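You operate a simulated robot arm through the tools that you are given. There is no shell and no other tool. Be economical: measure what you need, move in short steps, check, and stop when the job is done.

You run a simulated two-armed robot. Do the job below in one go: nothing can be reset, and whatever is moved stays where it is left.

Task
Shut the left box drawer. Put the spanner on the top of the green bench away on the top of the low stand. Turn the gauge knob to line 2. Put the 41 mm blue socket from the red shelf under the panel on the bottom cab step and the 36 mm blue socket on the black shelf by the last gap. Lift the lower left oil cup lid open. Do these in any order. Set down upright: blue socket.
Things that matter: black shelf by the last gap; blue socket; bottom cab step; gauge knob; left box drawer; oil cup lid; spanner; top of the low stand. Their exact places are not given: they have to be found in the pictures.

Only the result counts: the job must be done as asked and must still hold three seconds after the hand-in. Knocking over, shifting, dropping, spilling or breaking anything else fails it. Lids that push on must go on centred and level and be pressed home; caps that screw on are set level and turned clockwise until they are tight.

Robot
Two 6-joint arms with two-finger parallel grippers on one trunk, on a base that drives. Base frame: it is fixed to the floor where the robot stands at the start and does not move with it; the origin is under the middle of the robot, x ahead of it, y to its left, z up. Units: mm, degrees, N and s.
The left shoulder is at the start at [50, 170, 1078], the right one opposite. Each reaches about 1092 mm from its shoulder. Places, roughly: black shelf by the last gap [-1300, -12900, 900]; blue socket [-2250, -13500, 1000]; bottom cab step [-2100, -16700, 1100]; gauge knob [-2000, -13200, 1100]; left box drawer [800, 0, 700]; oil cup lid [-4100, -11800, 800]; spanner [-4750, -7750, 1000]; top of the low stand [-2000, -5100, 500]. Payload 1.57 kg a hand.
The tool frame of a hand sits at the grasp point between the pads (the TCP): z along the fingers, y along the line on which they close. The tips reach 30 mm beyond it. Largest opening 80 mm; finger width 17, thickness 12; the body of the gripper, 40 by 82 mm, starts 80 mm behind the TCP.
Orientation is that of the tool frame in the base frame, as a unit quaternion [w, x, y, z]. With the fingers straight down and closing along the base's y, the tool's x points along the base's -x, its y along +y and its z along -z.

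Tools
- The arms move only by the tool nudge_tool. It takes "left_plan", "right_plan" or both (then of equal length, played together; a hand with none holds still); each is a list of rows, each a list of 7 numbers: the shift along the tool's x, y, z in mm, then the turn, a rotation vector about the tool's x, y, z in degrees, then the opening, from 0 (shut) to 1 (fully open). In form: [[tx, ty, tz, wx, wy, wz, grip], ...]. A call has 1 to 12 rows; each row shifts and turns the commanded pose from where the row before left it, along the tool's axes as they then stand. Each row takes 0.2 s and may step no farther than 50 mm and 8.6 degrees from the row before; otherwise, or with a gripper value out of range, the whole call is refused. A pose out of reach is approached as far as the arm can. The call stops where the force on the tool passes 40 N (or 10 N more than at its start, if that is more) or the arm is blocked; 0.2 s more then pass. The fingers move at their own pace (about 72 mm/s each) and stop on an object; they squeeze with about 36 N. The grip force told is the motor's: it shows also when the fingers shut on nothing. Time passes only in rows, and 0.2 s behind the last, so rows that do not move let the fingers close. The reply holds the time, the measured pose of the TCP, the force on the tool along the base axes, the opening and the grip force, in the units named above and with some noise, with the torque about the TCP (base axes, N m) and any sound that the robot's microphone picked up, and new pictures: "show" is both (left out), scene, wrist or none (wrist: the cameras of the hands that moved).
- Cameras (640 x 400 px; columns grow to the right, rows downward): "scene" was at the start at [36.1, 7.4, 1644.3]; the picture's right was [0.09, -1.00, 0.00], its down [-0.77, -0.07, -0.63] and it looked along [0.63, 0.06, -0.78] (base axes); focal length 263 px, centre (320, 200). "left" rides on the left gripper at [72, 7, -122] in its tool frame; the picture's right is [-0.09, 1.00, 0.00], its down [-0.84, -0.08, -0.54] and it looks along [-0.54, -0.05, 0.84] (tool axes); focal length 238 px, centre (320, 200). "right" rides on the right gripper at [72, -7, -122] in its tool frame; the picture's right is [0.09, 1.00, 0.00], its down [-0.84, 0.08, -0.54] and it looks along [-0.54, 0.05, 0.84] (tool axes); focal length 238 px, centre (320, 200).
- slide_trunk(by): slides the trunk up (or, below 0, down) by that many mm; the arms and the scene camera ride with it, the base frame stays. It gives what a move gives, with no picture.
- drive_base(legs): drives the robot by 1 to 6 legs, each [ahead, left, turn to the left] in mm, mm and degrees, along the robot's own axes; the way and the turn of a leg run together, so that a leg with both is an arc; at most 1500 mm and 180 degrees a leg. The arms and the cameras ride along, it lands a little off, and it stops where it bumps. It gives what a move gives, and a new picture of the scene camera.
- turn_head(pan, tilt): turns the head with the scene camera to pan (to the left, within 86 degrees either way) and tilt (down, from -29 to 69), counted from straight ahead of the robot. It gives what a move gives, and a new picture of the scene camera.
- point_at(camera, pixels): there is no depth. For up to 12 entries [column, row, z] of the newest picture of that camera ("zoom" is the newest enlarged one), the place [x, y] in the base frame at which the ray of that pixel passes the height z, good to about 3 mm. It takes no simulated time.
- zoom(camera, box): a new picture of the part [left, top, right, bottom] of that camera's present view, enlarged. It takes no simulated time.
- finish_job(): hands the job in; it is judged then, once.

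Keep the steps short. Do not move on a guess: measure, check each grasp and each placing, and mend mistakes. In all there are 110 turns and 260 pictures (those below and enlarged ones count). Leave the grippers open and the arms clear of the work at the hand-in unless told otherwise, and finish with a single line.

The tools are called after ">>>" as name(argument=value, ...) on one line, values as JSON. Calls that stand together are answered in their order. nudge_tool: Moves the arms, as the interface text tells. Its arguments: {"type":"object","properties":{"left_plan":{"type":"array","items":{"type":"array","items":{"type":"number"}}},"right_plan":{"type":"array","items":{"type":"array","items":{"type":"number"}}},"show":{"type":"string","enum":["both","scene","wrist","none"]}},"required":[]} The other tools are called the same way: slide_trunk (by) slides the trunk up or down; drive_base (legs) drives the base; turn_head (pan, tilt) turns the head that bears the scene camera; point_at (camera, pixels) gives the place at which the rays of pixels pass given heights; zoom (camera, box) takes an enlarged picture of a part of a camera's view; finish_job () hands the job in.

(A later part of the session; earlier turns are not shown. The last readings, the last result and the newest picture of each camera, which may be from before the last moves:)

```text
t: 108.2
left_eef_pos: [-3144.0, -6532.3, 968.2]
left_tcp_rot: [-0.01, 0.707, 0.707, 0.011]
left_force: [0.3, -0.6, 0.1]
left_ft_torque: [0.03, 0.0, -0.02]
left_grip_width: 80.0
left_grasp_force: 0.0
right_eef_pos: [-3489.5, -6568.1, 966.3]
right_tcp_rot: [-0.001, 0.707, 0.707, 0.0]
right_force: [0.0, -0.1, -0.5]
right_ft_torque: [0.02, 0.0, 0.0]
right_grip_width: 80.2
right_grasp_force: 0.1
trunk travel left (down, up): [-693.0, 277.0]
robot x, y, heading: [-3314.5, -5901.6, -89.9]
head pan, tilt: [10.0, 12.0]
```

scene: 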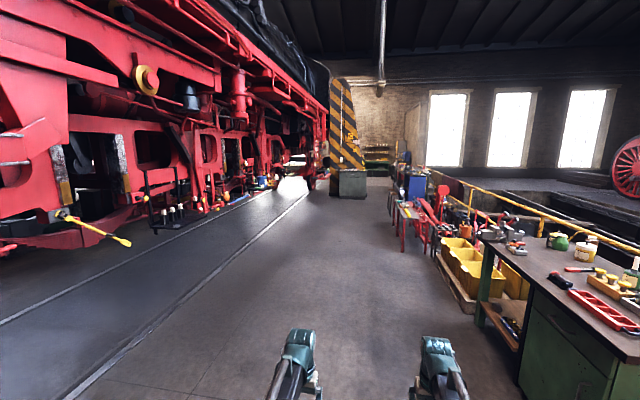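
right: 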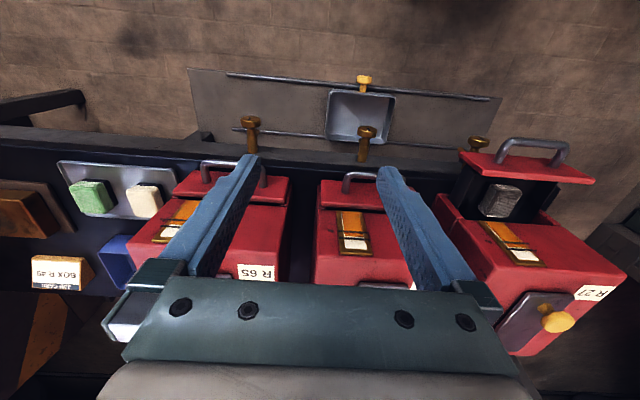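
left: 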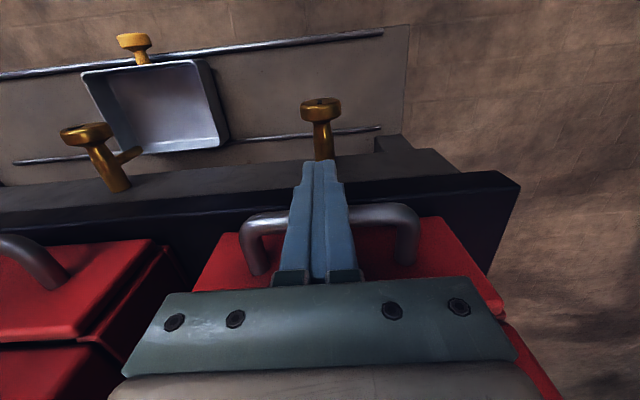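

The green bench is at right. I'll raise the trunk for clearance, drive to y≈-7650, turn to face the bench, and look down at it.

>>> slide_trunk(by=250)

>>> drive_base(legs=[[875, 0, 0], [875, 0, 0], [0, 0, -90]])

>>> turn_head(pan=0, tilt=35)

```text
t: 110.7
left_eef_pos: [-3142.8, -6535.6, 1217.0]
left_tcp_rot: [-0.009, 0.708, 0.706, 0.011]
left_force: [-0.2, -1.4, -0.7]
left_ft_torque: [-0.02, 0.01, 0.01]
left_grip_width: 79.9
left_grasp_force: 0.1
right_eef_pos: [-3488.6, -6568.7, 1216.9]
right_tcp_rot: [0.0, 0.707, 0.707, 0.0]
right_force: [0.4, 0.7, -0.2]
right_ft_torque: [-0.02, -0.01, 0.02]
right_grip_width: 79.9
right_grasp_force: 0.0
trunk travel left (down, up): [-943.0, 27.0]
robot x, y, heading: [-3312.0, -5896.6, -89.6]
head pan, tilt: [10.0, 12.0]
```

```text
t: 123.4
left_eef_pos: [-3953.5, -7821.9, 1217.1]
left_tcp_rot: [0.001, 1.0, -0.001, 0.015]
left_force: [-0.7, 0.0, 0.1]
left_ft_torque: [-0.03, 0.01, 0.01]
left_grip_width: 80.2
left_grasp_force: 0.1
right_eef_pos: [-3986.1, -7475.5, 1218.0]
right_tcp_rot: [0.0, 1.0, -0.001, 0.0]
right_force: [-0.7, 0.4, 0.3]
right_ft_torque: [0.05, -0.01, 0.01]
right_grip_width: 79.9
right_grasp_force: 0.1
trunk travel left (down, up): [-943.0, 27.0]
robot x, y, heading: [-3317.9, -7651.4, 179.9]
head pan, tilt: [10.0, 12.0]
```

scene: 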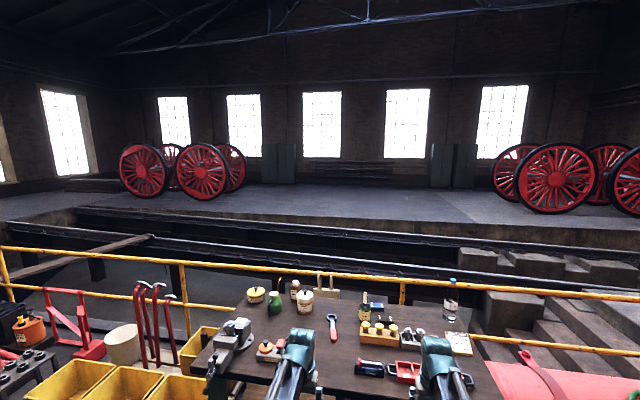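

```text
t: 124.3
left_eef_pos: [-3951.5, -7821.8, 1218.5]
left_tcp_rot: [0.001, 1.0, -0.001, 0.014]
left_force: [-0.3, -1.0, 0.2]
left_ft_torque: [0.03, 0.02, -0.01]
left_grip_width: 80.0
left_grasp_force: 0.0
right_eef_pos: [-3986.9, -7476.3, 1218.2]
right_tcp_rot: [-0.001, 1.0, -0.001, 0.0]
right_force: [-0.4, -0.6, 0.6]
right_ft_torque: [-0.01, 0.02, -0.03]
right_grip_width: 79.7
right_grasp_force: 0.0
trunk travel left (down, up): [-943.0, 27.0]
robot x, y, heading: [-3317.7, -7653.6, 179.7]
head pan, tilt: [0.0, 35.0]
```

scene: 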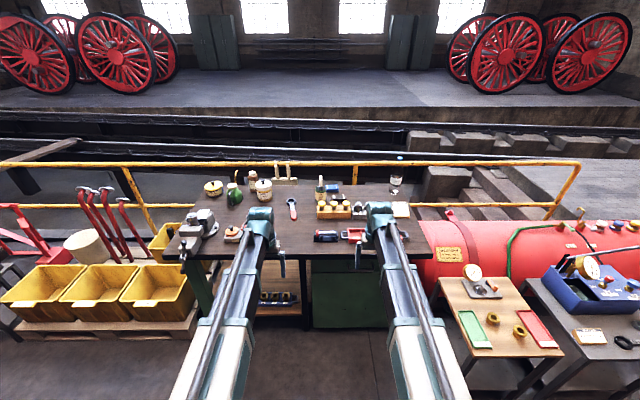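

The spanner with the red grip lies at (292,209). I zoom in and measure it.

>>> zoom(camera="scene", box=[180, 160, 440, 270])

>>> point_at(camera="scene", pixels=[[291, 200, 900], [294, 218, 900], [291, 200, 950], [294, 218, 950], [290, 258, 900], [290, 258, 950], [292, 209, 1000]])

```text
2.46 times, centred on (310, 215) of scene
```

zoom: 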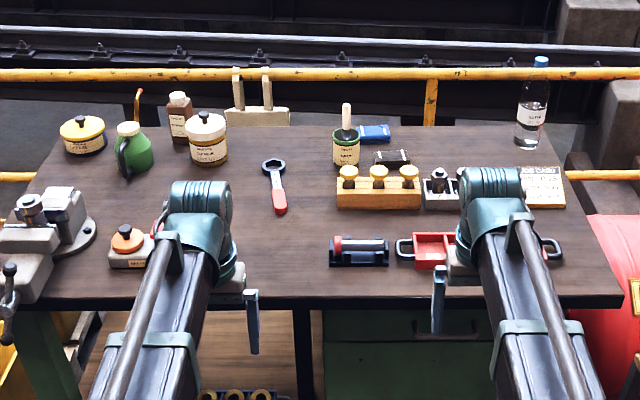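

```text
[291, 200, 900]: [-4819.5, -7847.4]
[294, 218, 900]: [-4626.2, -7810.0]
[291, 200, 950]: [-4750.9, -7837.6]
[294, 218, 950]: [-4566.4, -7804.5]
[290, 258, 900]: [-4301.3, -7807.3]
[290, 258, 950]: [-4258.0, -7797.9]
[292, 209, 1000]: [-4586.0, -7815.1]
```

The spanner runs nearly along x at y≈-7820, in line with the left hand. I'll drive 450 closer and look with the wrist camera.

>>> drive_base(legs=[[450, 0, 0]])

>>> nudge_tool(left_plan=[[-40, 0, 0, 0, 0, 0, 1], [-40, 0, 0, 0, 0, 0, 1], [-40, 0, 40, 0, 0, 0, 1]], show="wrist")

```text
t: 127.0
left_eef_pos: [-4399.7, -7820.5, 1217.4]
left_tcp_rot: [0.001, 1.0, -0.001, 0.015]
left_force: [0.1, 1.0, 0.2]
left_ft_torque: [-0.01, -0.02, 0.01]
left_grip_width: 80.3
left_grasp_force: 0.1
right_eef_pos: [-4433.9, -7476.1, 1217.0]
right_tcp_rot: [-0.001, 1.0, -0.001, 0.001]
right_force: [-0.1, 0.4, -0.3]
right_ft_torque: [0.0, -0.05, -0.01]
right_grip_width: 79.9
right_grasp_force: 0.0
trunk travel left (down, up): [-943.0, 27.0]
robot x, y, heading: [-3769.0, -7647.5, 179.8]
head pan, tilt: [0.0, 35.0]
```

scene: 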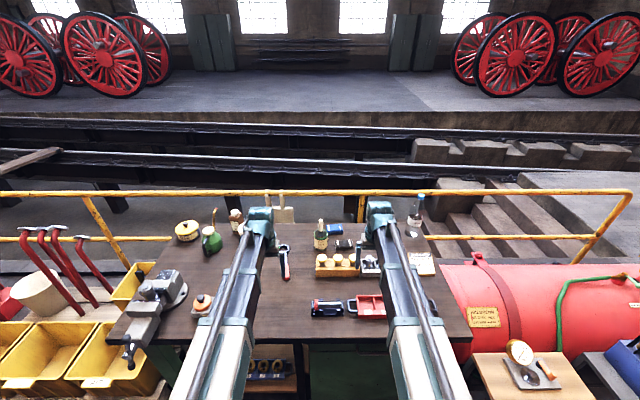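

```text
refused: row 3 steps farther than a row can; nothing moved
```

>>> nudge_tool(left_plan=[[-40, 0, 0, 0, 0, 0, 1], [-40, 0, 0, 0, 0, 0, 1], [-40, 0, 25, 0, 0, 0, 1], [-30, 0, 35, 0, 0, 0, 1], [0, 0, 40, 0, 0, 0, 1]], show="both")

>>> point_at(camera="scene", pixels=[[283, 246, 900], [288, 278, 900], [283, 246, 930], [288, 278, 930], [283, 246, 960], [288, 278, 960]])

```text
t: 128.2
left_eef_pos: [-4544.6, -7820.3, 1217.0]
left_tcp_rot: [0.001, 1.0, -0.001, 0.013]
left_force: [-0.1, -0.1, 0.1]
left_ft_torque: [-0.03, 0.0, 0.0]
left_grip_width: 80.0
left_grasp_force: 0.0
left hand out of reach, approached as far as the arm can: row 3, 4, 5
right_eef_pos: [-4432.3, -7475.2, 1217.8]
right_tcp_rot: [0.0, 1.0, -0.001, 0.0]
right_force: [0.5, 0.8, 0.5]
right_ft_torque: [-0.01, -0.02, -0.01]
right_grip_width: 80.0
right_grasp_force: 0.1
trunk travel left (down, up): [-943.0, 27.0]
robot x, y, heading: [-3766.1, -7650.4, 179.9]
head pan, tilt: [0.0, 35.0]
```

scene: 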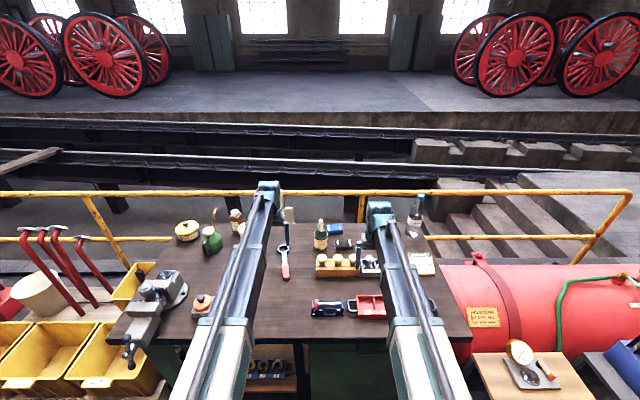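
left: 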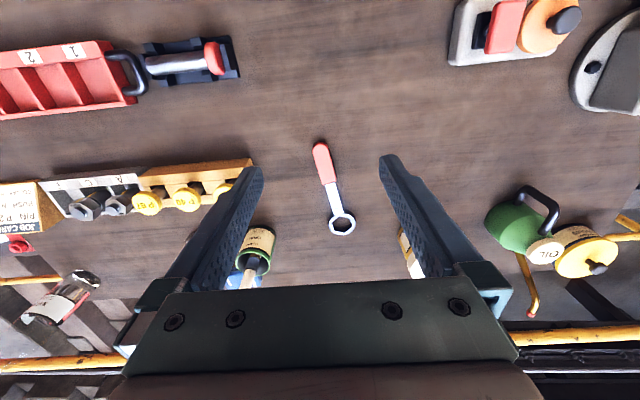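

```text
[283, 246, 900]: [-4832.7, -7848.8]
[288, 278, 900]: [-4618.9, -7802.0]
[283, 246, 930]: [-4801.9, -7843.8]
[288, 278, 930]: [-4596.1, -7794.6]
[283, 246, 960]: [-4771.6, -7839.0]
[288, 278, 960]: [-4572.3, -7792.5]
```

The arm won't go lower, so the trunk will do that. I'll get the bench height by matching the two cameras on the spanner.

>>> point_at(camera="left", pixels=[[318, 145, 900], [342, 224, 900], [318, 145, 930], [342, 224, 930], [318, 145, 960], [342, 224, 960], [325, 170, 930], [330, 185, 930]])

>>> zoom(camera="left", box=[280, 130, 380, 240])

>>> zoom(camera="scene", box=[250, 230, 320, 290])

```text
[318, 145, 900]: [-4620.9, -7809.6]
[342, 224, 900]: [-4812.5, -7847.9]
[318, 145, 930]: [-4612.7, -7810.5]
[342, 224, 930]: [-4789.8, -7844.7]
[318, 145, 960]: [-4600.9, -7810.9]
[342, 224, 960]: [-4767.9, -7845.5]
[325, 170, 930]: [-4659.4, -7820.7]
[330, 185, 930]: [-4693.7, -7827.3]
```

```text
3.64 times, centred on (330, 185) of left
```

zoom: 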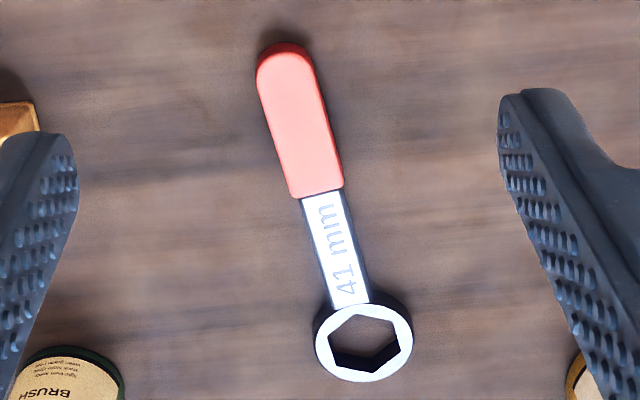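

```text
6.67 times, centred on (285, 260) of scene
```

zoom: 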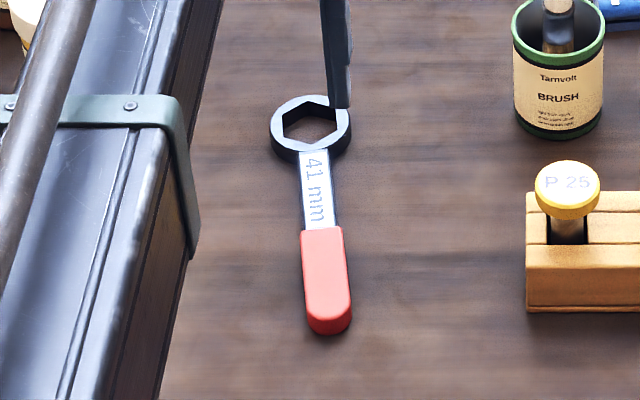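

The spanner lies at z≈900, from handle end (-4619,-7810) to ring (-4812,-7848), tilted 11°. It was the lowering that was out of reach, so I'll reach ahead at this height, turn 11°, then lower with the trunk.

>>> nudge_tool(left_plan=[[-35, 0, 0, 0, 0, 0, 1], [-35, 0, 0, 0, 0, 0, 1], [-35, 0, 0, 0, 0, 0, 1], [-35, 0, 0, 0, 0, 0, 1], [0, 0, 0, 0, 0, -6, 1], [0, 0, 0, 0, 0, -5.3, 1]], show="none")

```text
t: 129.6
left_eef_pos: [-4678.5, -7820.0, 1218.3]
left_tcp_rot: [0.002, 0.995, 0.098, 0.015]
left_force: [-0.2, -0.6, -0.2]
left_ft_torque: [-0.02, 0.01, 0.02]
left_grip_width: 80.1
left_grasp_force: 0.1
left hand out of reach, approached as far as the arm can: row 3, 4
right_eef_pos: [-4431.6, -7475.5, 1216.7]
right_tcp_rot: [-0.001, 1.0, -0.001, 0.0]
right_force: [-0.1, -0.1, 1.2]
right_ft_torque: [0.01, 0.03, 0.0]
right_grip_width: 80.0
right_grasp_force: 0.0
trunk travel left (down, up): [-943.0, 27.0]
robot x, y, heading: [-3763.0, -7653.4, 179.8]
head pan, tilt: [0.0, 35.0]
```

I'll raise the right hand out of the way before lowering.

>>> nudge_tool(right_plan=[[0, 0, -45, 0, 0, 0, 1], [0, 0, -45, 0, 0, 0, 1], [0, 0, -45, 0, 0, 0, 1], [0, 0, -45, 0, 0, 0, 1], [0, 0, -45, 0, 0, 0, 1], [0, 0, -45, 0, 0, 0, 1]], show="none")

>>> slide_trunk(by=-180)

>>> nudge_tool(left_plan=[[0, 0, 0, 0, 0, 0, 1]], show="both")

```text
t: 131.0
left_eef_pos: [-4678.7, -7820.5, 1216.5]
left_tcp_rot: [0.002, 0.995, 0.097, 0.014]
left_force: [0.1, 0.3, 1.0]
left_ft_torque: [0.02, 0.02, -0.01]
left_grip_width: 80.0
left_grasp_force: 0.1
right_eef_pos: [-4432.9, -7474.8, 1217.7]
right_tcp_rot: [-0.001, 1.0, -0.001, 0.0]
right_force: [0.5, 0.0, -1.3]
right_ft_torque: [0.0, 0.0, -0.01]
right_grip_width: 79.9
right_grasp_force: 0.1
right hand out of reach, approached as far as the arm can: row 1, 2, 3, 4, 5, 6
trunk travel left (down, up): [-943.0, 27.0]
robot x, y, heading: [-3760.9, -7648.3, 180.0]
head pan, tilt: [0.0, 35.0]
```

```text
t: 133.0
left_eef_pos: [-4679.1, -7819.5, 1037.8]
left_tcp_rot: [0.003, 0.995, 0.097, 0.013]
left_force: [-0.4, 0.0, 0.2]
left_ft_torque: [0.05, 0.04, -0.06]
left_grip_width: 80.1
left_grasp_force: 0.0
right_eef_pos: [-4432.9, -7475.8, 1038.1]
right_tcp_rot: [-0.001, 1.0, -0.001, 0.001]
right_force: [-0.7, 0.3, -0.1]
right_ft_torque: [0.0, -0.01, -0.01]
right_grip_width: 80.1
right_grasp_force: 0.1
trunk travel left (down, up): [-763.0, 207.0]
robot x, y, heading: [-3761.4, -7649.2, 179.7]
head pan, tilt: [0.0, 35.0]
```

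```text
t: 133.4
left_eef_pos: [-4679.7, -7819.1, 1037.7]
left_tcp_rot: [0.002, 0.995, 0.098, 0.014]
left_force: [0.0, -0.4, -0.2]
left_ft_torque: [-0.03, 0.01, 0.03]
left_grip_width: 80.0
left_grasp_force: 0.1
right_eef_pos: [-4433.6, -7476.1, 1037.4]
right_tcp_rot: [-0.001, 1.0, -0.001, 0.001]
right_force: [0.1, 0.5, -0.7]
right_ft_torque: [0.01, -0.01, 0.02]
right_grip_width: 79.9
right_grasp_force: 0.0
trunk travel left (down, up): [-763.0, 207.0]
robot x, y, heading: [-3761.5, -7654.2, 179.9]
head pan, tilt: [0.0, 35.0]
```

scene: 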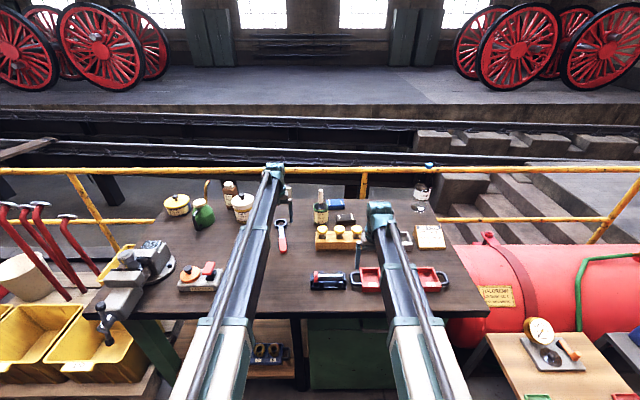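
left: 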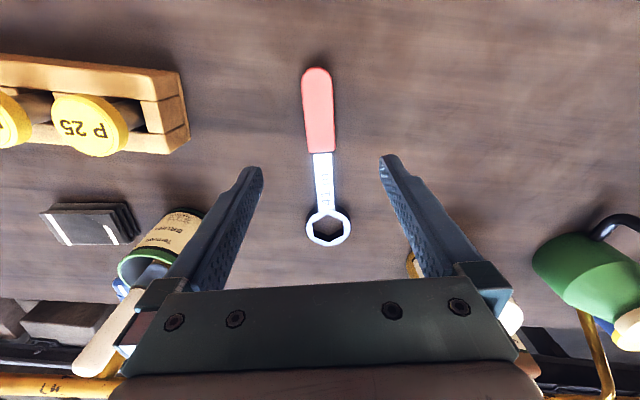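

Lowering further would bring the right hand down onto the bench, so I'll pull it back. I'll also test a small downward step with the left.

>>> nudge_tool(right_plan=[[40, 0, 0, 0, 0, 0, 1], [40, 0, 0, 0, 0, 0, 1], [40, 0, 0, 0, 0, 0, 1], [40, 0, 0, 0, 0, 0, 1], [40, 0, 0, 0, 0, 0, 1]], left_plan=[[0, 0, 10, 0, 0, 0, 1], [0, 0, 10, 0, 0, 0, 1], [0, 0, 0, 0, 0, 0, 1], [0, 0, 0, 0, 0, 0, 1], [0, 0, 0, 0, 0, 0, 1]], show="none")

>>> point_at(camera="scene", pixels=[[300, 318, 890], [240, 318, 890], [400, 318, 890]])

```text
t: 134.6
left_eef_pos: [-4679.0, -7821.2, 1037.5]
left_tcp_rot: [0.001, 0.995, 0.097, 0.014]
left_force: [-0.5, 0.3, 0.2]
left_ft_torque: [0.02, -0.02, 0.0]
left_grip_width: 80.2
left_grasp_force: 0.0
left hand out of reach, approached as far as the arm can: row 1, 2
right_eef_pos: [-4231.2, -7475.1, 1039.0]
right_tcp_rot: [-0.001, 1.0, -0.001, 0.0]
right_force: [0.7, 0.7, -0.2]
right_ft_torque: [0.03, -0.01, 0.03]
right_grip_width: 80.1
right_grasp_force: 0.2
trunk travel left (down, up): [-763.0, 207.0]
robot x, y, heading: [-3761.7, -7648.4, 179.9]
head pan, tilt: [0.0, 35.0]
```

```text
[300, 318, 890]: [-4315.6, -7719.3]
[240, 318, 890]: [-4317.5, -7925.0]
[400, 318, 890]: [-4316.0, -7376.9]
```

The hand height is set by the trunk alone. The right hand is now clear of the bench edge (x -4316). I'll measure the spanner from here, then lower.

>>> point_at(camera="left", pixels=[[316, 72, 895], [321, 150, 895], [328, 227, 895], [303, 110, 895], [334, 110, 895], [328, 227, 880], [316, 72, 880]])

>>> slide_trunk(by=-95)

>>> nudge_tool(left_plan=[[0, 0, 0, 0, 0, 0, 1]], show="wrist")

```text
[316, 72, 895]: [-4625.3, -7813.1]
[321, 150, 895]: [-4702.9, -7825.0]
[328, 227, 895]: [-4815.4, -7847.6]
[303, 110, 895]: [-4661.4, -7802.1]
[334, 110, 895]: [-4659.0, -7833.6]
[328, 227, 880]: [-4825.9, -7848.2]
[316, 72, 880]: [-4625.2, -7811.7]
```

```text
t: 135.9
left_eef_pos: [-4679.1, -7820.0, 941.7]
left_tcp_rot: [0.002, 0.995, 0.098, 0.014]
left_force: [-0.3, 0.0, 1.2]
left_ft_torque: [-0.04, 0.04, -0.01]
left_grip_width: 80.2
left_grasp_force: 0.0
right_eef_pos: [-4232.2, -7474.9, 941.5]
right_tcp_rot: [0.0, 1.0, -0.001, 0.0]
right_force: [-0.2, 0.3, 0.9]
right_ft_torque: [-0.02, 0.01, 0.0]
right_grip_width: 80.0
right_grasp_force: 0.0
trunk travel left (down, up): [-668.0, 302.0]
robot x, y, heading: [-3762.6, -7653.1, 179.9]
head pan, tilt: [0.0, 35.0]
```

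```text
t: 136.3
left_eef_pos: [-4679.9, -7820.1, 941.8]
left_tcp_rot: [0.002, 0.995, 0.098, 0.015]
left_force: [0.3, 0.3, -0.5]
left_ft_torque: [0.02, -0.02, 0.0]
left_grip_width: 80.0
left_grasp_force: 0.0
right_eef_pos: [-4233.0, -7475.3, 942.2]
right_tcp_rot: [-0.001, 1.0, -0.001, 0.0]
right_force: [0.6, 0.0, -0.3]
right_ft_torque: [0.0, 0.0, 0.0]
right_grip_width: 80.2
right_grasp_force: 0.1
trunk travel left (down, up): [-668.0, 302.0]
robot x, y, heading: [-3763.1, -7654.8, 180.0]
head pan, tilt: [0.0, 35.0]
```

left: 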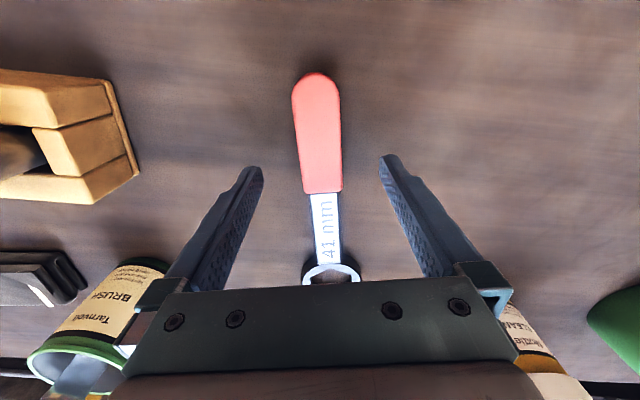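

The spanner top is at z≈893 and the handle is centred on the TCP. I'll lower 27 and close.

>>> slide_trunk(by=-27)

>>> nudge_tool(left_plan=[[0, 0, 0, 0, 0, 0, 0.5], [0, 0, 0, 0, 0, 0, 0], [0, 0, 0, 0, 0, 0, 0], [0, 0, 0, 0, 0, 0, 0]], show="wrist")

```text
t: 137.0
left_eef_pos: [-4679.0, -7820.1, 915.1]
left_tcp_rot: [0.002, 0.995, 0.097, 0.014]
left_force: [-0.5, -0.1, 0.2]
left_ft_torque: [-0.02, -0.03, -0.01]
left_grip_width: 80.0
left_grasp_force: 0.0
right_eef_pos: [-4231.3, -7476.2, 916.2]
right_tcp_rot: [-0.001, 1.0, 0.0, 0.0]
right_force: [-0.1, 0.0, -0.6]
right_ft_torque: [0.01, 0.01, 0.0]
right_grip_width: 80.1
right_grasp_force: 0.2
trunk travel left (down, up): [-641.0, 329.0]
robot x, y, heading: [-3762.9, -7649.1, 179.9]
head pan, tilt: [0.0, 35.0]
```

```text
t: 138.0
left_eef_pos: [-4679.5, -7819.5, 915.7]
left_tcp_rot: [0.002, 0.995, 0.097, 0.015]
left_force: [0.5, -1.3, 1.1]
left_ft_torque: [0.09, -0.12, -0.1]
left_grip_width: 31.5
left_grasp_force: 35.6
right_eef_pos: [-4232.1, -7476.0, 915.7]
right_tcp_rot: [-0.001, 1.0, -0.001, 0.0]
right_force: [0.3, -0.2, 0.7]
right_ft_torque: [0.01, 0.0, 0.0]
right_grip_width: 80.0
right_grasp_force: 0.2
trunk travel left (down, up): [-641.0, 329.0]
robot x, y, heading: [-3761.4, -7653.9, 180.1]
head pan, tilt: [0.0, 35.0]
```

left: 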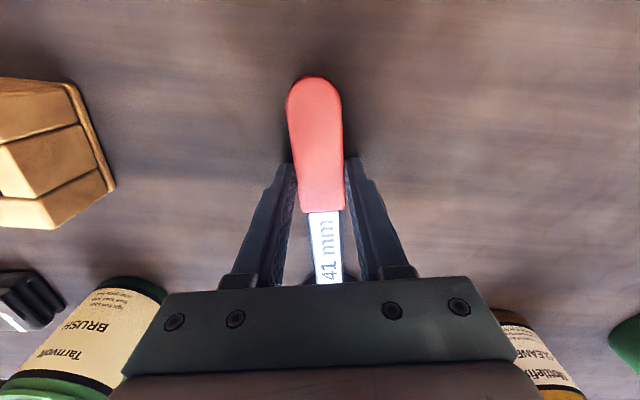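

The grip is solid (31.5 mm, 36 N). I'll lift by trunk, back out, and drive north to the low stand.

>>> slide_trunk(by=300)

>>> drive_base(legs=[[-550, 0, 0], [0, 0, -90], [1200, 0, 0], [1250, 0, 0]])

>>> turn_head(pan=-50, tilt=40)

```text
t: 141.0
left_eef_pos: [-4680.2, -7820.2, 1215.5]
left_tcp_rot: [0.002, 0.995, 0.098, 0.014]
left_force: [-0.4, 0.5, -5.7]
left_ft_torque: [0.04, -0.21, 0.01]
left_grip_width: 32.0
left_grasp_force: 35.9
right_eef_pos: [-4232.3, -7476.4, 1214.6]
right_tcp_rot: [-0.001, 1.0, -0.001, 0.001]
right_force: [0.2, 0.7, -0.5]
right_ft_torque: [-0.02, 0.0, 0.02]
right_grip_width: 80.1
right_grasp_force: 0.0
trunk travel left (down, up): [-941.0, 29.0]
robot x, y, heading: [-3763.7, -7651.7, 179.9]
head pan, tilt: [0.0, 35.0]
```

```text
t: 159.7
left_eef_pos: [-3344.7, -4280.8, 1215.0]
left_tcp_rot: [0.011, 0.768, -0.64, 0.009]
left_force: [-1.1, 0.7, -5.4]
left_ft_torque: [-0.23, -0.05, 0.01]
left_grip_width: 31.7
left_grasp_force: 36.7
right_eef_pos: [-3006.4, -4733.8, 1214.9]
right_tcp_rot: [0.001, -0.702, 0.712, -0.001]
right_force: [-0.3, 1.0, 0.2]
right_ft_torque: [-0.02, -0.01, 0.02]
right_grip_width: 79.9
right_grasp_force: 0.0
trunk travel left (down, up): [-941.0, 29.0]
robot x, y, heading: [-3193.6, -5200.9, 89.6]
head pan, tilt: [0.0, 35.0]
```

scene: 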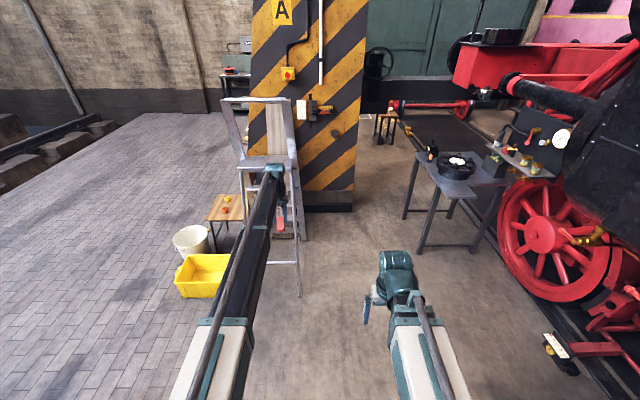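

```text
t: 160.8
left_eef_pos: [-3345.1, -4281.0, 1215.1]
left_tcp_rot: [0.013, 0.768, -0.64, 0.009]
left_force: [-0.4, 0.3, -5.9]
left_ft_torque: [-0.24, -0.04, 0.0]
left_grip_width: 31.6
left_grasp_force: 36.5
right_eef_pos: [-3006.4, -4733.6, 1215.0]
right_tcp_rot: [0.001, -0.702, 0.712, -0.001]
right_force: [0.6, -0.4, 0.6]
right_ft_torque: [-0.03, 0.01, -0.04]
right_grip_width: 79.9
right_grasp_force: 0.2
trunk travel left (down, up): [-941.0, 29.0]
robot x, y, heading: [-3188.1, -5201.6, 89.2]
head pan, tilt: [-50.0, 40.0]
```

scene: 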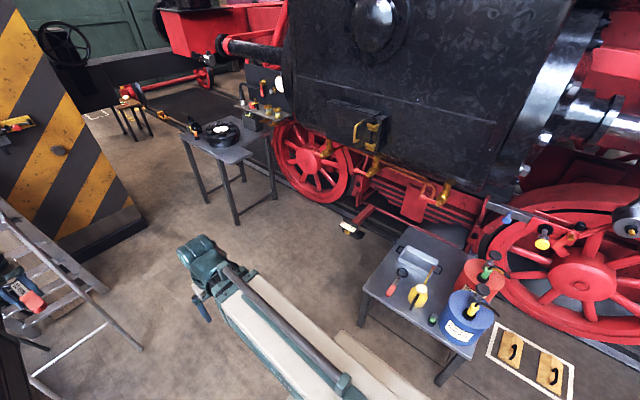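

I see the stand: tray at (418,262), red-handled tool at (398,280), oil can at (418,295), and blue and red cans. I zoom and measure the free spaces.

>>> zoom(camera="scene", box=[340, 210, 520, 380])

>>> point_at(camera="scene", pixels=[[363, 288, 500], [411, 226, 500], [471, 355, 500], [389, 295, 500], [404, 272, 500], [411, 308, 500], [431, 324, 500], [446, 338, 500], [395, 254, 500], [440, 273, 500], [440, 386, 0], [363, 288, 550]])

```text
2.35 times, centred on (430, 295) of scene
```

zoom: 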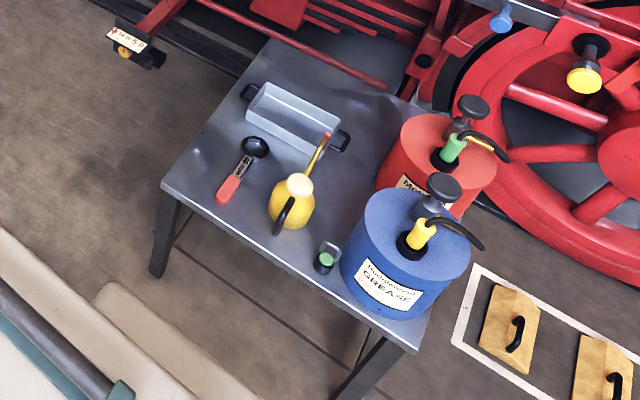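

```text
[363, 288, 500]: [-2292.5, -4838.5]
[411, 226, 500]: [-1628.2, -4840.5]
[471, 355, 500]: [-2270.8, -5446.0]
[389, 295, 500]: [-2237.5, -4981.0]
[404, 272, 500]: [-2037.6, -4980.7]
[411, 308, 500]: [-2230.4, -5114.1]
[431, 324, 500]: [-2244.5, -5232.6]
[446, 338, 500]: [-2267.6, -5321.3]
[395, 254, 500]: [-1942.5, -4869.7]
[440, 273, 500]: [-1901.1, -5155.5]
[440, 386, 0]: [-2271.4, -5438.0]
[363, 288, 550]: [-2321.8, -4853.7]
```

The stand top is z≈500, x -2290..-1630, y -4840..-5446. The strip y -4850..-4950, x -2270..-2000 is free, so the spanner goes there along x with TCP at (-2195,-4895). I'll turn to heading 0 and move in.

>>> drive_base(legs=[[0, 0, -89.2], [0, 139, 0]])

>>> nudge_tool(left_plan=[[0, 0, 0, 0, 0, 6, 0], [0, 0, 0, 0, 0, 5.3, 0]], show="none")

>>> turn_head(pan=5, tilt=50)

```text
t: 165.9
left_eef_pos: [-2271.3, -4890.8, 1214.8]
left_tcp_rot: [-0.014, -0.097, 0.995, 0.002]
left_force: [-0.3, 0.6, -6.3]
left_ft_torque: [-0.08, 0.18, 0.01]
left_grip_width: 31.7
left_grasp_force: 36.1
right_eef_pos: [-2720.7, -5236.3, 1215.9]
right_tcp_rot: [0.0, 0.001, 1.0, -0.001]
right_force: [-0.5, 0.0, 0.3]
right_ft_torque: [-0.01, 0.0, 0.02]
right_grip_width: 80.0
right_grasp_force: 0.0
trunk travel left (down, up): [-941.0, 29.0]
robot x, y, heading: [-3189.4, -5061.3, 0.1]
head pan, tilt: [-50.0, 40.0]
```

scene: 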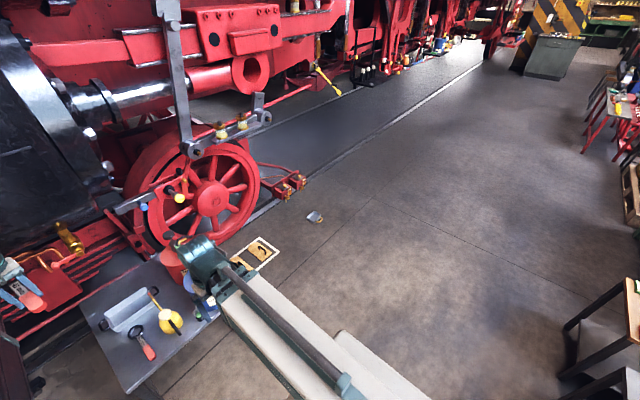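

```text
t: 166.6
left_eef_pos: [-2273.2, -4890.4, 1214.5]
left_tcp_rot: [-0.016, 0.002, 1.0, 0.001]
left_force: [0.0, -0.4, -6.3]
left_ft_torque: [0.0, 0.24, 0.0]
left_grip_width: 31.8
left_grasp_force: 36.2
right_eef_pos: [-2720.3, -5236.9, 1214.9]
right_tcp_rot: [0.0, 0.001, 1.0, -0.001]
right_force: [0.6, -0.9, 0.0]
right_ft_torque: [0.0, -0.03, 0.07]
right_grip_width: 79.9
right_grasp_force: 0.1
trunk travel left (down, up): [-941.0, 29.0]
robot x, y, heading: [-3188.8, -5058.5, -0.1]
head pan, tilt: [-50.0, 40.0]
```

```text
t: 167.8
left_eef_pos: [-2272.0, -4892.9, 1214.5]
left_tcp_rot: [-0.015, 0.0, 1.0, 0.001]
left_force: [-0.2, -1.0, -5.0]
left_ft_torque: [-0.05, 0.27, 0.01]
left_grip_width: 31.7
left_grasp_force: 36.2
right_eef_pos: [-2720.8, -5236.5, 1215.5]
right_tcp_rot: [0.0, 0.001, 1.0, -0.001]
right_force: [-0.5, -0.3, 0.0]
right_ft_torque: [0.03, -0.03, 0.0]
right_grip_width: 79.9
right_grasp_force: 0.0
trunk travel left (down, up): [-941.0, 29.0]
robot x, y, heading: [-3190.1, -5064.6, -0.2]
head pan, tilt: [5.0, 50.0]
```

scene: 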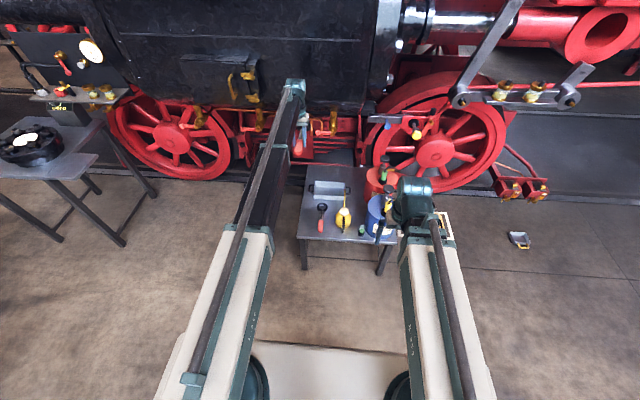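

Next I'll move ahead 77, lower part way, and check from the wrist.

>>> drive_base(legs=[[77, -3, 0]])

>>> slide_trunk(by=-500)

>>> nudge_tool(left_plan=[[0, 0, 0, 0, 0, 0, 0]], show="both")

```text
t: 168.8
left_eef_pos: [-2195.0, -4895.9, 1214.2]
left_tcp_rot: [-0.015, 0.002, 1.0, 0.001]
left_force: [0.6, -0.1, -6.1]
left_ft_torque: [-0.02, 0.27, 0.05]
left_grip_width: 31.5
left_grasp_force: 35.7
right_eef_pos: [-2641.7, -5240.4, 1214.6]
right_tcp_rot: [-0.001, 0.002, 1.0, -0.001]
right_force: [0.7, 0.0, -0.3]
right_ft_torque: [-0.02, 0.02, -0.04]
right_grip_width: 79.4
right_grasp_force: 0.0
trunk travel left (down, up): [-941.0, 29.0]
robot x, y, heading: [-3115.7, -5064.6, -0.1]
head pan, tilt: [5.0, 50.0]
```

scene: 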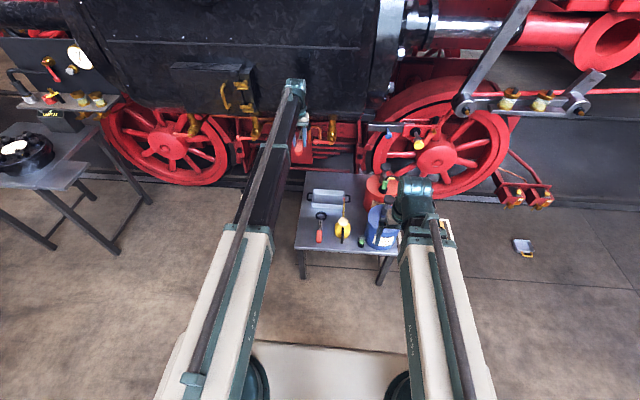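

```text
refused: -500 is not a number from -400 to 400
```

```text
t: 169.2
left_eef_pos: [-2196.3, -4895.1, 1214.8]
left_tcp_rot: [-0.015, 0.001, 1.0, 0.0]
left_force: [-0.3, -0.4, -4.8]
left_ft_torque: [0.04, 0.24, -0.04]
left_grip_width: 31.8
left_grasp_force: 36.3
right_eef_pos: [-2643.0, -5240.5, 1215.2]
right_tcp_rot: [0.0, 0.001, 1.0, 0.0]
right_force: [1.0, 0.5, -0.3]
right_ft_torque: [0.0, -0.01, 0.02]
right_grip_width: 79.8
right_grasp_force: 0.0
trunk travel left (down, up): [-941.0, 29.0]
robot x, y, heading: [-3111.7, -5063.6, 0.0]
head pan, tilt: [5.0, 50.0]
```

scene: 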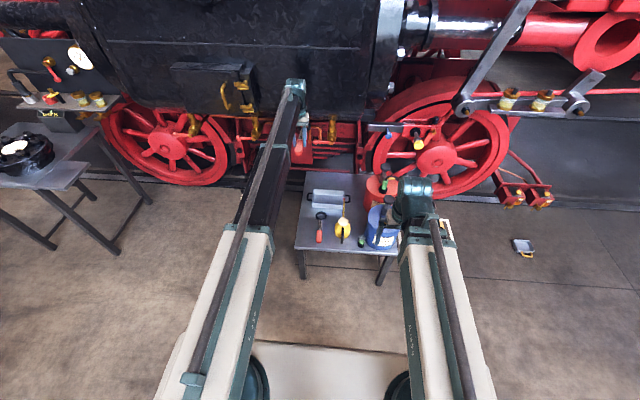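
left: 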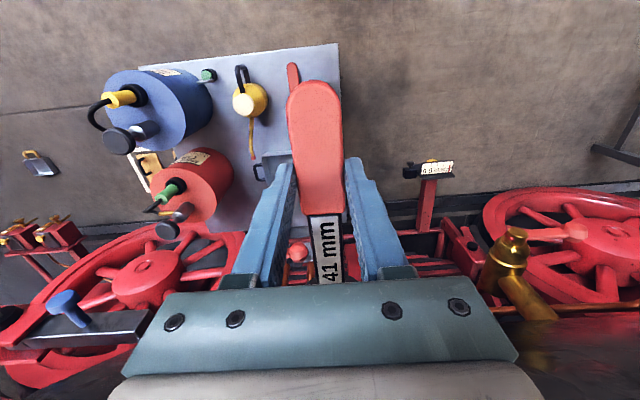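

>>> point_at(camera="left", pixels=[[340, 43, 500], [343, 85, 500], [293, 65, 510], [293, 90, 510], [510, 260, 900], [510, 260, 700]])

>>> slide_trunk(by=-400)

>>> slide_trunk(by=-190)

>>> nudge_tool(left_plan=[[0, 0, 0, 0, 0, 0, 0]], show="both")

```text
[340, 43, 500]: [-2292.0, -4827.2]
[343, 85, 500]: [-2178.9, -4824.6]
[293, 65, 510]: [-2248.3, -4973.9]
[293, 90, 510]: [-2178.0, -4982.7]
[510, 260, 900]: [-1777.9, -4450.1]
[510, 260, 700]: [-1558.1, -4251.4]
```

```text
t: 173.1
left_eef_pos: [-2196.8, -4895.3, 815.8]
left_tcp_rot: [-0.015, 0.001, 1.0, 0.0]
left_force: [1.3, 0.6, -6.6]
left_ft_torque: [0.01, 0.25, 0.0]
left_grip_width: 31.6
left_grasp_force: 36.0
right_eef_pos: [-2643.1, -5240.7, 815.6]
right_tcp_rot: [0.0, 0.0, 1.0, -0.001]
right_force: [0.3, 0.5, -0.1]
right_ft_torque: [0.02, 0.01, 0.0]
right_grip_width: 79.9
right_grasp_force: 0.0
trunk travel left (down, up): [-541.0, 429.0]
robot x, y, heading: [-3111.9, -5063.3, -0.2]
head pan, tilt: [5.0, 50.0]
```

```text
t: 175.1
left_eef_pos: [-2195.6, -4896.6, 625.5]
left_tcp_rot: [-0.015, 0.002, 1.0, 0.001]
left_force: [0.1, 0.5, -5.6]
left_ft_torque: [-0.01, 0.24, -0.02]
left_grip_width: 31.8
left_grasp_force: 36.4
right_eef_pos: [-2643.3, -5240.4, 625.5]
right_tcp_rot: [0.0, 0.001, 1.0, -0.002]
right_force: [0.1, 0.1, -0.2]
right_ft_torque: [-0.01, 0.01, 0.04]
right_grip_width: 79.9
right_grasp_force: 0.1
trunk travel left (down, up): [-351.0, 619.0]
robot x, y, heading: [-3109.3, -5062.4, -0.1]
head pan, tilt: [5.0, 50.0]
```

```text
t: 175.5
left_eef_pos: [-2195.5, -4895.0, 625.2]
left_tcp_rot: [-0.015, 0.001, 1.0, 0.001]
left_force: [-0.5, 0.3, -5.8]
left_ft_torque: [0.04, 0.28, 0.01]
left_grip_width: 31.5
left_grasp_force: 36.2
right_eef_pos: [-2642.5, -5240.1, 624.8]
right_tcp_rot: [0.0, 0.001, 1.0, -0.001]
right_force: [0.2, 0.3, 0.4]
right_ft_torque: [-0.01, 0.03, 0.03]
right_grip_width: 79.8
right_grasp_force: 0.0
trunk travel left (down, up): [-351.0, 619.0]
robot x, y, heading: [-3110.8, -5065.0, -0.0]
head pan, tilt: [5.0, 50.0]
```

scene: 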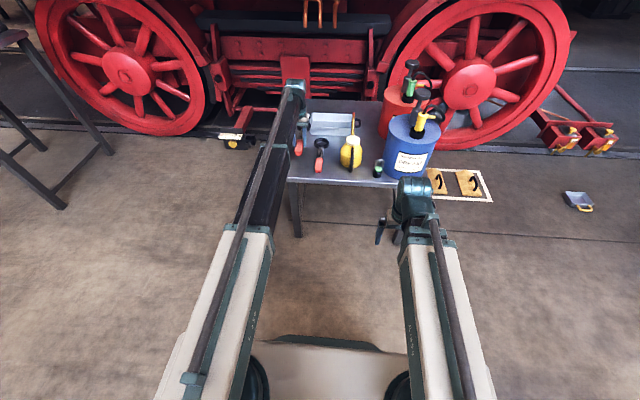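
left: 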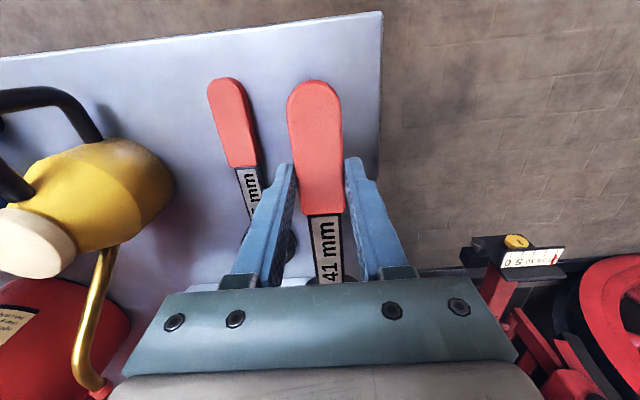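

All clear. I'll lower to just above the top, then feel for contact.

>>> slide_trunk(by=-80)

>>> slide_trunk(by=-5)

>>> nudge_tool(left_plan=[[0, 0, 0, 0, 0, 0, 0]], show="wrist")

```text
t: 176.7
left_eef_pos: [-2196.4, -4895.1, 546.0]
left_tcp_rot: [-0.015, 0.001, 1.0, 0.001]
left_force: [-0.4, -0.2, -5.3]
left_ft_torque: [0.01, 0.2, 0.0]
left_grip_width: 31.7
left_grasp_force: 36.6
right_eef_pos: [-2643.5, -5240.6, 546.0]
right_tcp_rot: [0.0, 0.001, 1.0, -0.001]
right_force: [-0.2, 0.5, 0.7]
right_ft_torque: [-0.01, 0.03, 0.02]
right_grip_width: 80.1
right_grasp_force: 0.1
trunk travel left (down, up): [-271.0, 699.0]
robot x, y, heading: [-3113.6, -5064.0, 0.2]
head pan, tilt: [5.0, 50.0]
```

```text
t: 177.2
left_eef_pos: [-2195.7, -4895.2, 540.3]
left_tcp_rot: [-0.015, 0.001, 1.0, 0.001]
left_force: [0.3, -1.0, -5.7]
left_ft_torque: [-0.02, 0.23, -0.04]
left_grip_width: 31.8
left_grasp_force: 36.6
right_eef_pos: [-2642.6, -5241.2, 539.7]
right_tcp_rot: [0.0, 0.001, 1.0, -0.001]
right_force: [0.2, 0.3, -0.3]
right_ft_torque: [0.03, -0.01, -0.04]
right_grip_width: 80.2
right_grasp_force: 0.1
trunk travel left (down, up): [-266.0, 704.0]
robot x, y, heading: [-3111.4, -5064.5, -0.1]
head pan, tilt: [5.0, 50.0]
```

```text
t: 177.7
left_eef_pos: [-2196.3, -4895.9, 540.0]
left_tcp_rot: [-0.015, 0.0, 1.0, 0.0]
left_force: [0.7, -0.2, -5.2]
left_ft_torque: [-0.01, 0.24, 0.02]
left_grip_width: 31.5
left_grasp_force: 36.3
right_eef_pos: [-2644.3, -5240.4, 540.8]
right_tcp_rot: [0.0, 0.0, 1.0, -0.001]
right_force: [0.1, -0.6, -0.4]
right_ft_torque: [0.03, 0.01, -0.01]
right_grip_width: 80.0
right_grasp_force: 0.0
trunk travel left (down, up): [-266.0, 704.0]
robot x, y, heading: [-3112.7, -5062.5, -0.3]
head pan, tilt: [5.0, 50.0]
```

left: 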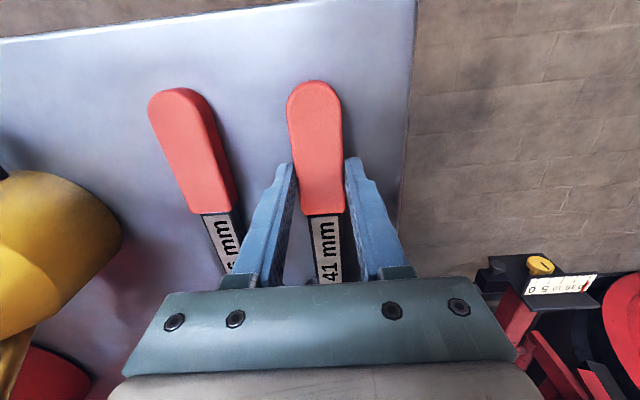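

>>> slide_trunk(by=-4)

>>> slide_trunk(by=-3)

>>> slide_trunk(by=-3)

```text
t: 178.2
left_eef_pos: [-2195.0, -4895.6, 537.9]
left_tcp_rot: [-0.014, 0.0, 1.0, 0.001]
left_force: [0.7, -0.1, 0.8]
left_ft_torque: [0.0, -0.97, 0.01]
left_grip_width: 31.5
left_grasp_force: 36.0
right_eef_pos: [-2643.1, -5239.9, 535.8]
right_tcp_rot: [0.0, 0.001, 1.0, -0.001]
right_force: [-0.3, 0.5, 0.0]
right_ft_torque: [-0.01, -0.02, 0.0]
right_grip_width: 80.2
right_grasp_force: 0.1
trunk travel left (down, up): [-262.0, 708.0]
robot x, y, heading: [-3113.1, -5065.1, 0.2]
head pan, tilt: [5.0, 50.0]
```

```text
t: 178.7
left_eef_pos: [-2196.0, -4895.4, 536.0]
left_tcp_rot: [-0.013, 0.001, 1.0, 0.002]
left_force: [9.1, 1.6, 26.5]
left_ft_torque: [-0.05, 0.35, 0.0]
left_grip_width: 31.9
left_grasp_force: 36.1
right_eef_pos: [-2644.3, -5239.7, 535.2]
right_tcp_rot: [0.0, 0.001, 1.0, -0.001]
right_force: [0.8, 1.2, 0.7]
right_ft_torque: [0.01, -0.02, 0.01]
right_grip_width: 80.0
right_grasp_force: 0.0
trunk travel left (down, up): [-259.0, 711.0]
robot x, y, heading: [-3112.9, -5063.9, -0.2]
head pan, tilt: [5.0, 50.0]
```

```text
t: 179.2
left_eef_pos: [-2196.4, -4895.4, 532.0]
left_tcp_rot: [-0.014, 0.001, 1.0, 0.001]
left_force: [5.4, 0.9, 27.6]
left_ft_torque: [-0.06, -0.09, 0.1]
left_grip_width: 31.8
left_grasp_force: 36.4
right_eef_pos: [-2644.5, -5241.5, 531.5]
right_tcp_rot: [0.001, 0.002, 1.0, -0.001]
right_force: [0.9, 0.1, 0.1]
right_ft_torque: [0.0, 0.0, -0.01]
right_grip_width: 79.8
right_grasp_force: 0.0
trunk travel left (down, up): [-256.0, 714.0]
robot x, y, heading: [-3112.5, -5065.7, 0.0]
head pan, tilt: [5.0, 50.0]
```

It's in contact at z≈533. I'll ease up 2, open, and lift away.

>>> slide_trunk(by=2)

>>> nudge_tool(left_plan=[[0, 0, 0, 0, 0, 0, 0.6], [0, 0, 0, 0, 0, 0, 0.6], [0, 0, 0, 0, 0, 0, 0.6]], show="none")

>>> slide_trunk(by=150)

>>> nudge_tool(left_plan=[[0, 0, 0, 0, 0, 0, 1]], show="both")

```text
t: 179.7
left_eef_pos: [-2197.2, -4894.6, 532.9]
left_tcp_rot: [-0.013, 0.001, 1.0, 0.001]
left_force: [-1.4, -0.1, 3.0]
left_ft_torque: [-0.07, -1.09, 0.02]
left_grip_width: 31.7
left_grasp_force: 36.1
right_eef_pos: [-2643.2, -5240.5, 531.7]
right_tcp_rot: [0.0, 0.0, 1.0, 0.0]
right_force: [0.4, -0.8, 0.6]
right_ft_torque: [-0.01, 0.02, -0.03]
right_grip_width: 80.1
right_grasp_force: 0.1
trunk travel left (down, up): [-258.0, 712.0]
robot x, y, heading: [-3117.1, -5061.5, -0.2]
head pan, tilt: [5.0, 50.0]
```

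```text
t: 180.5
left_eef_pos: [-2197.2, -4894.7, 532.3]
left_tcp_rot: [-0.013, 0.001, 1.0, 0.001]
left_force: [-0.6, -0.5, -0.2]
left_ft_torque: [0.0, -0.04, -0.04]
left_grip_width: 48.1
left_grasp_force: 0.1
right_eef_pos: [-2641.9, -5240.6, 532.1]
right_tcp_rot: [0.0, 0.0, 1.0, -0.001]
right_force: [0.1, 0.0, 0.1]
right_ft_torque: [0.01, -0.01, 0.0]
right_grip_width: 79.9
right_grasp_force: 0.0
trunk travel left (down, up): [-258.0, 712.0]
robot x, y, heading: [-3114.1, -5063.7, -0.2]
head pan, tilt: [5.0, 50.0]
```

```text
t: 182.3
left_eef_pos: [-2196.1, -4895.2, 683.3]
left_tcp_rot: [-0.014, 0.001, 1.0, 0.001]
left_force: [-0.4, 0.3, 1.0]
left_ft_torque: [0.04, 0.01, 0.03]
left_grip_width: 47.9
left_grasp_force: 0.0
right_eef_pos: [-2643.0, -5240.2, 682.2]
right_tcp_rot: [0.0, 0.0, 1.0, -0.001]
right_force: [-0.7, 0.3, 0.0]
right_ft_torque: [0.0, -0.04, 0.01]
right_grip_width: 80.0
right_grasp_force: 0.0
trunk travel left (down, up): [-408.0, 562.0]
robot x, y, heading: [-3109.7, -5064.3, -0.2]
head pan, tilt: [5.0, 50.0]
```

```text
t: 182.7
left_eef_pos: [-2195.8, -4895.1, 681.8]
left_tcp_rot: [-0.014, 0.001, 1.0, 0.001]
left_force: [0.0, -0.2, 0.0]
left_ft_torque: [-0.03, -0.01, 0.0]
left_grip_width: 80.0
left_grasp_force: 0.0
right_eef_pos: [-2643.4, -5241.0, 682.7]
right_tcp_rot: [0.0, 0.002, 1.0, -0.001]
right_force: [0.7, 0.1, -0.3]
right_ft_torque: [-0.02, 0.06, 0.0]
right_grip_width: 80.2
right_grasp_force: 0.1
trunk travel left (down, up): [-408.0, 562.0]
robot x, y, heading: [-3113.3, -5064.6, -0.2]
head pan, tilt: [5.0, 50.0]
```

scene: 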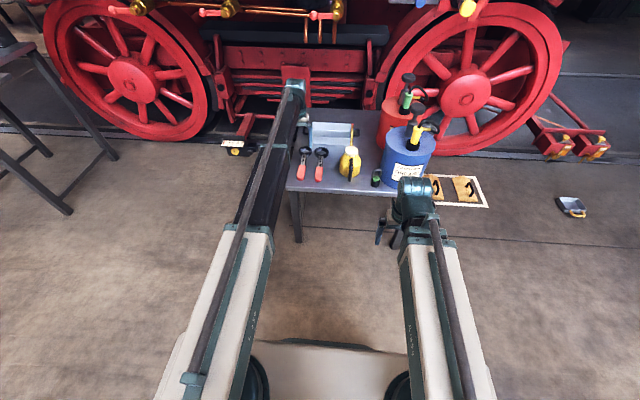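
left: 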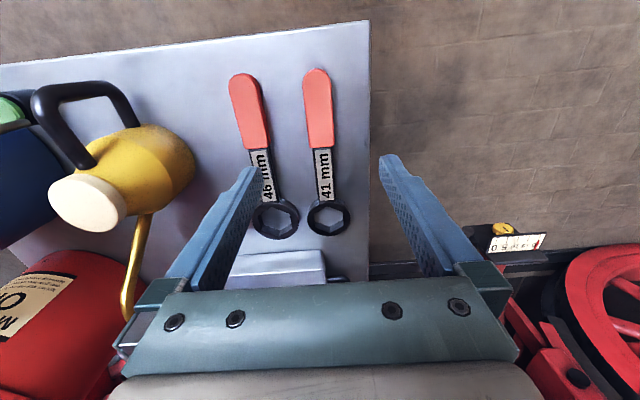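

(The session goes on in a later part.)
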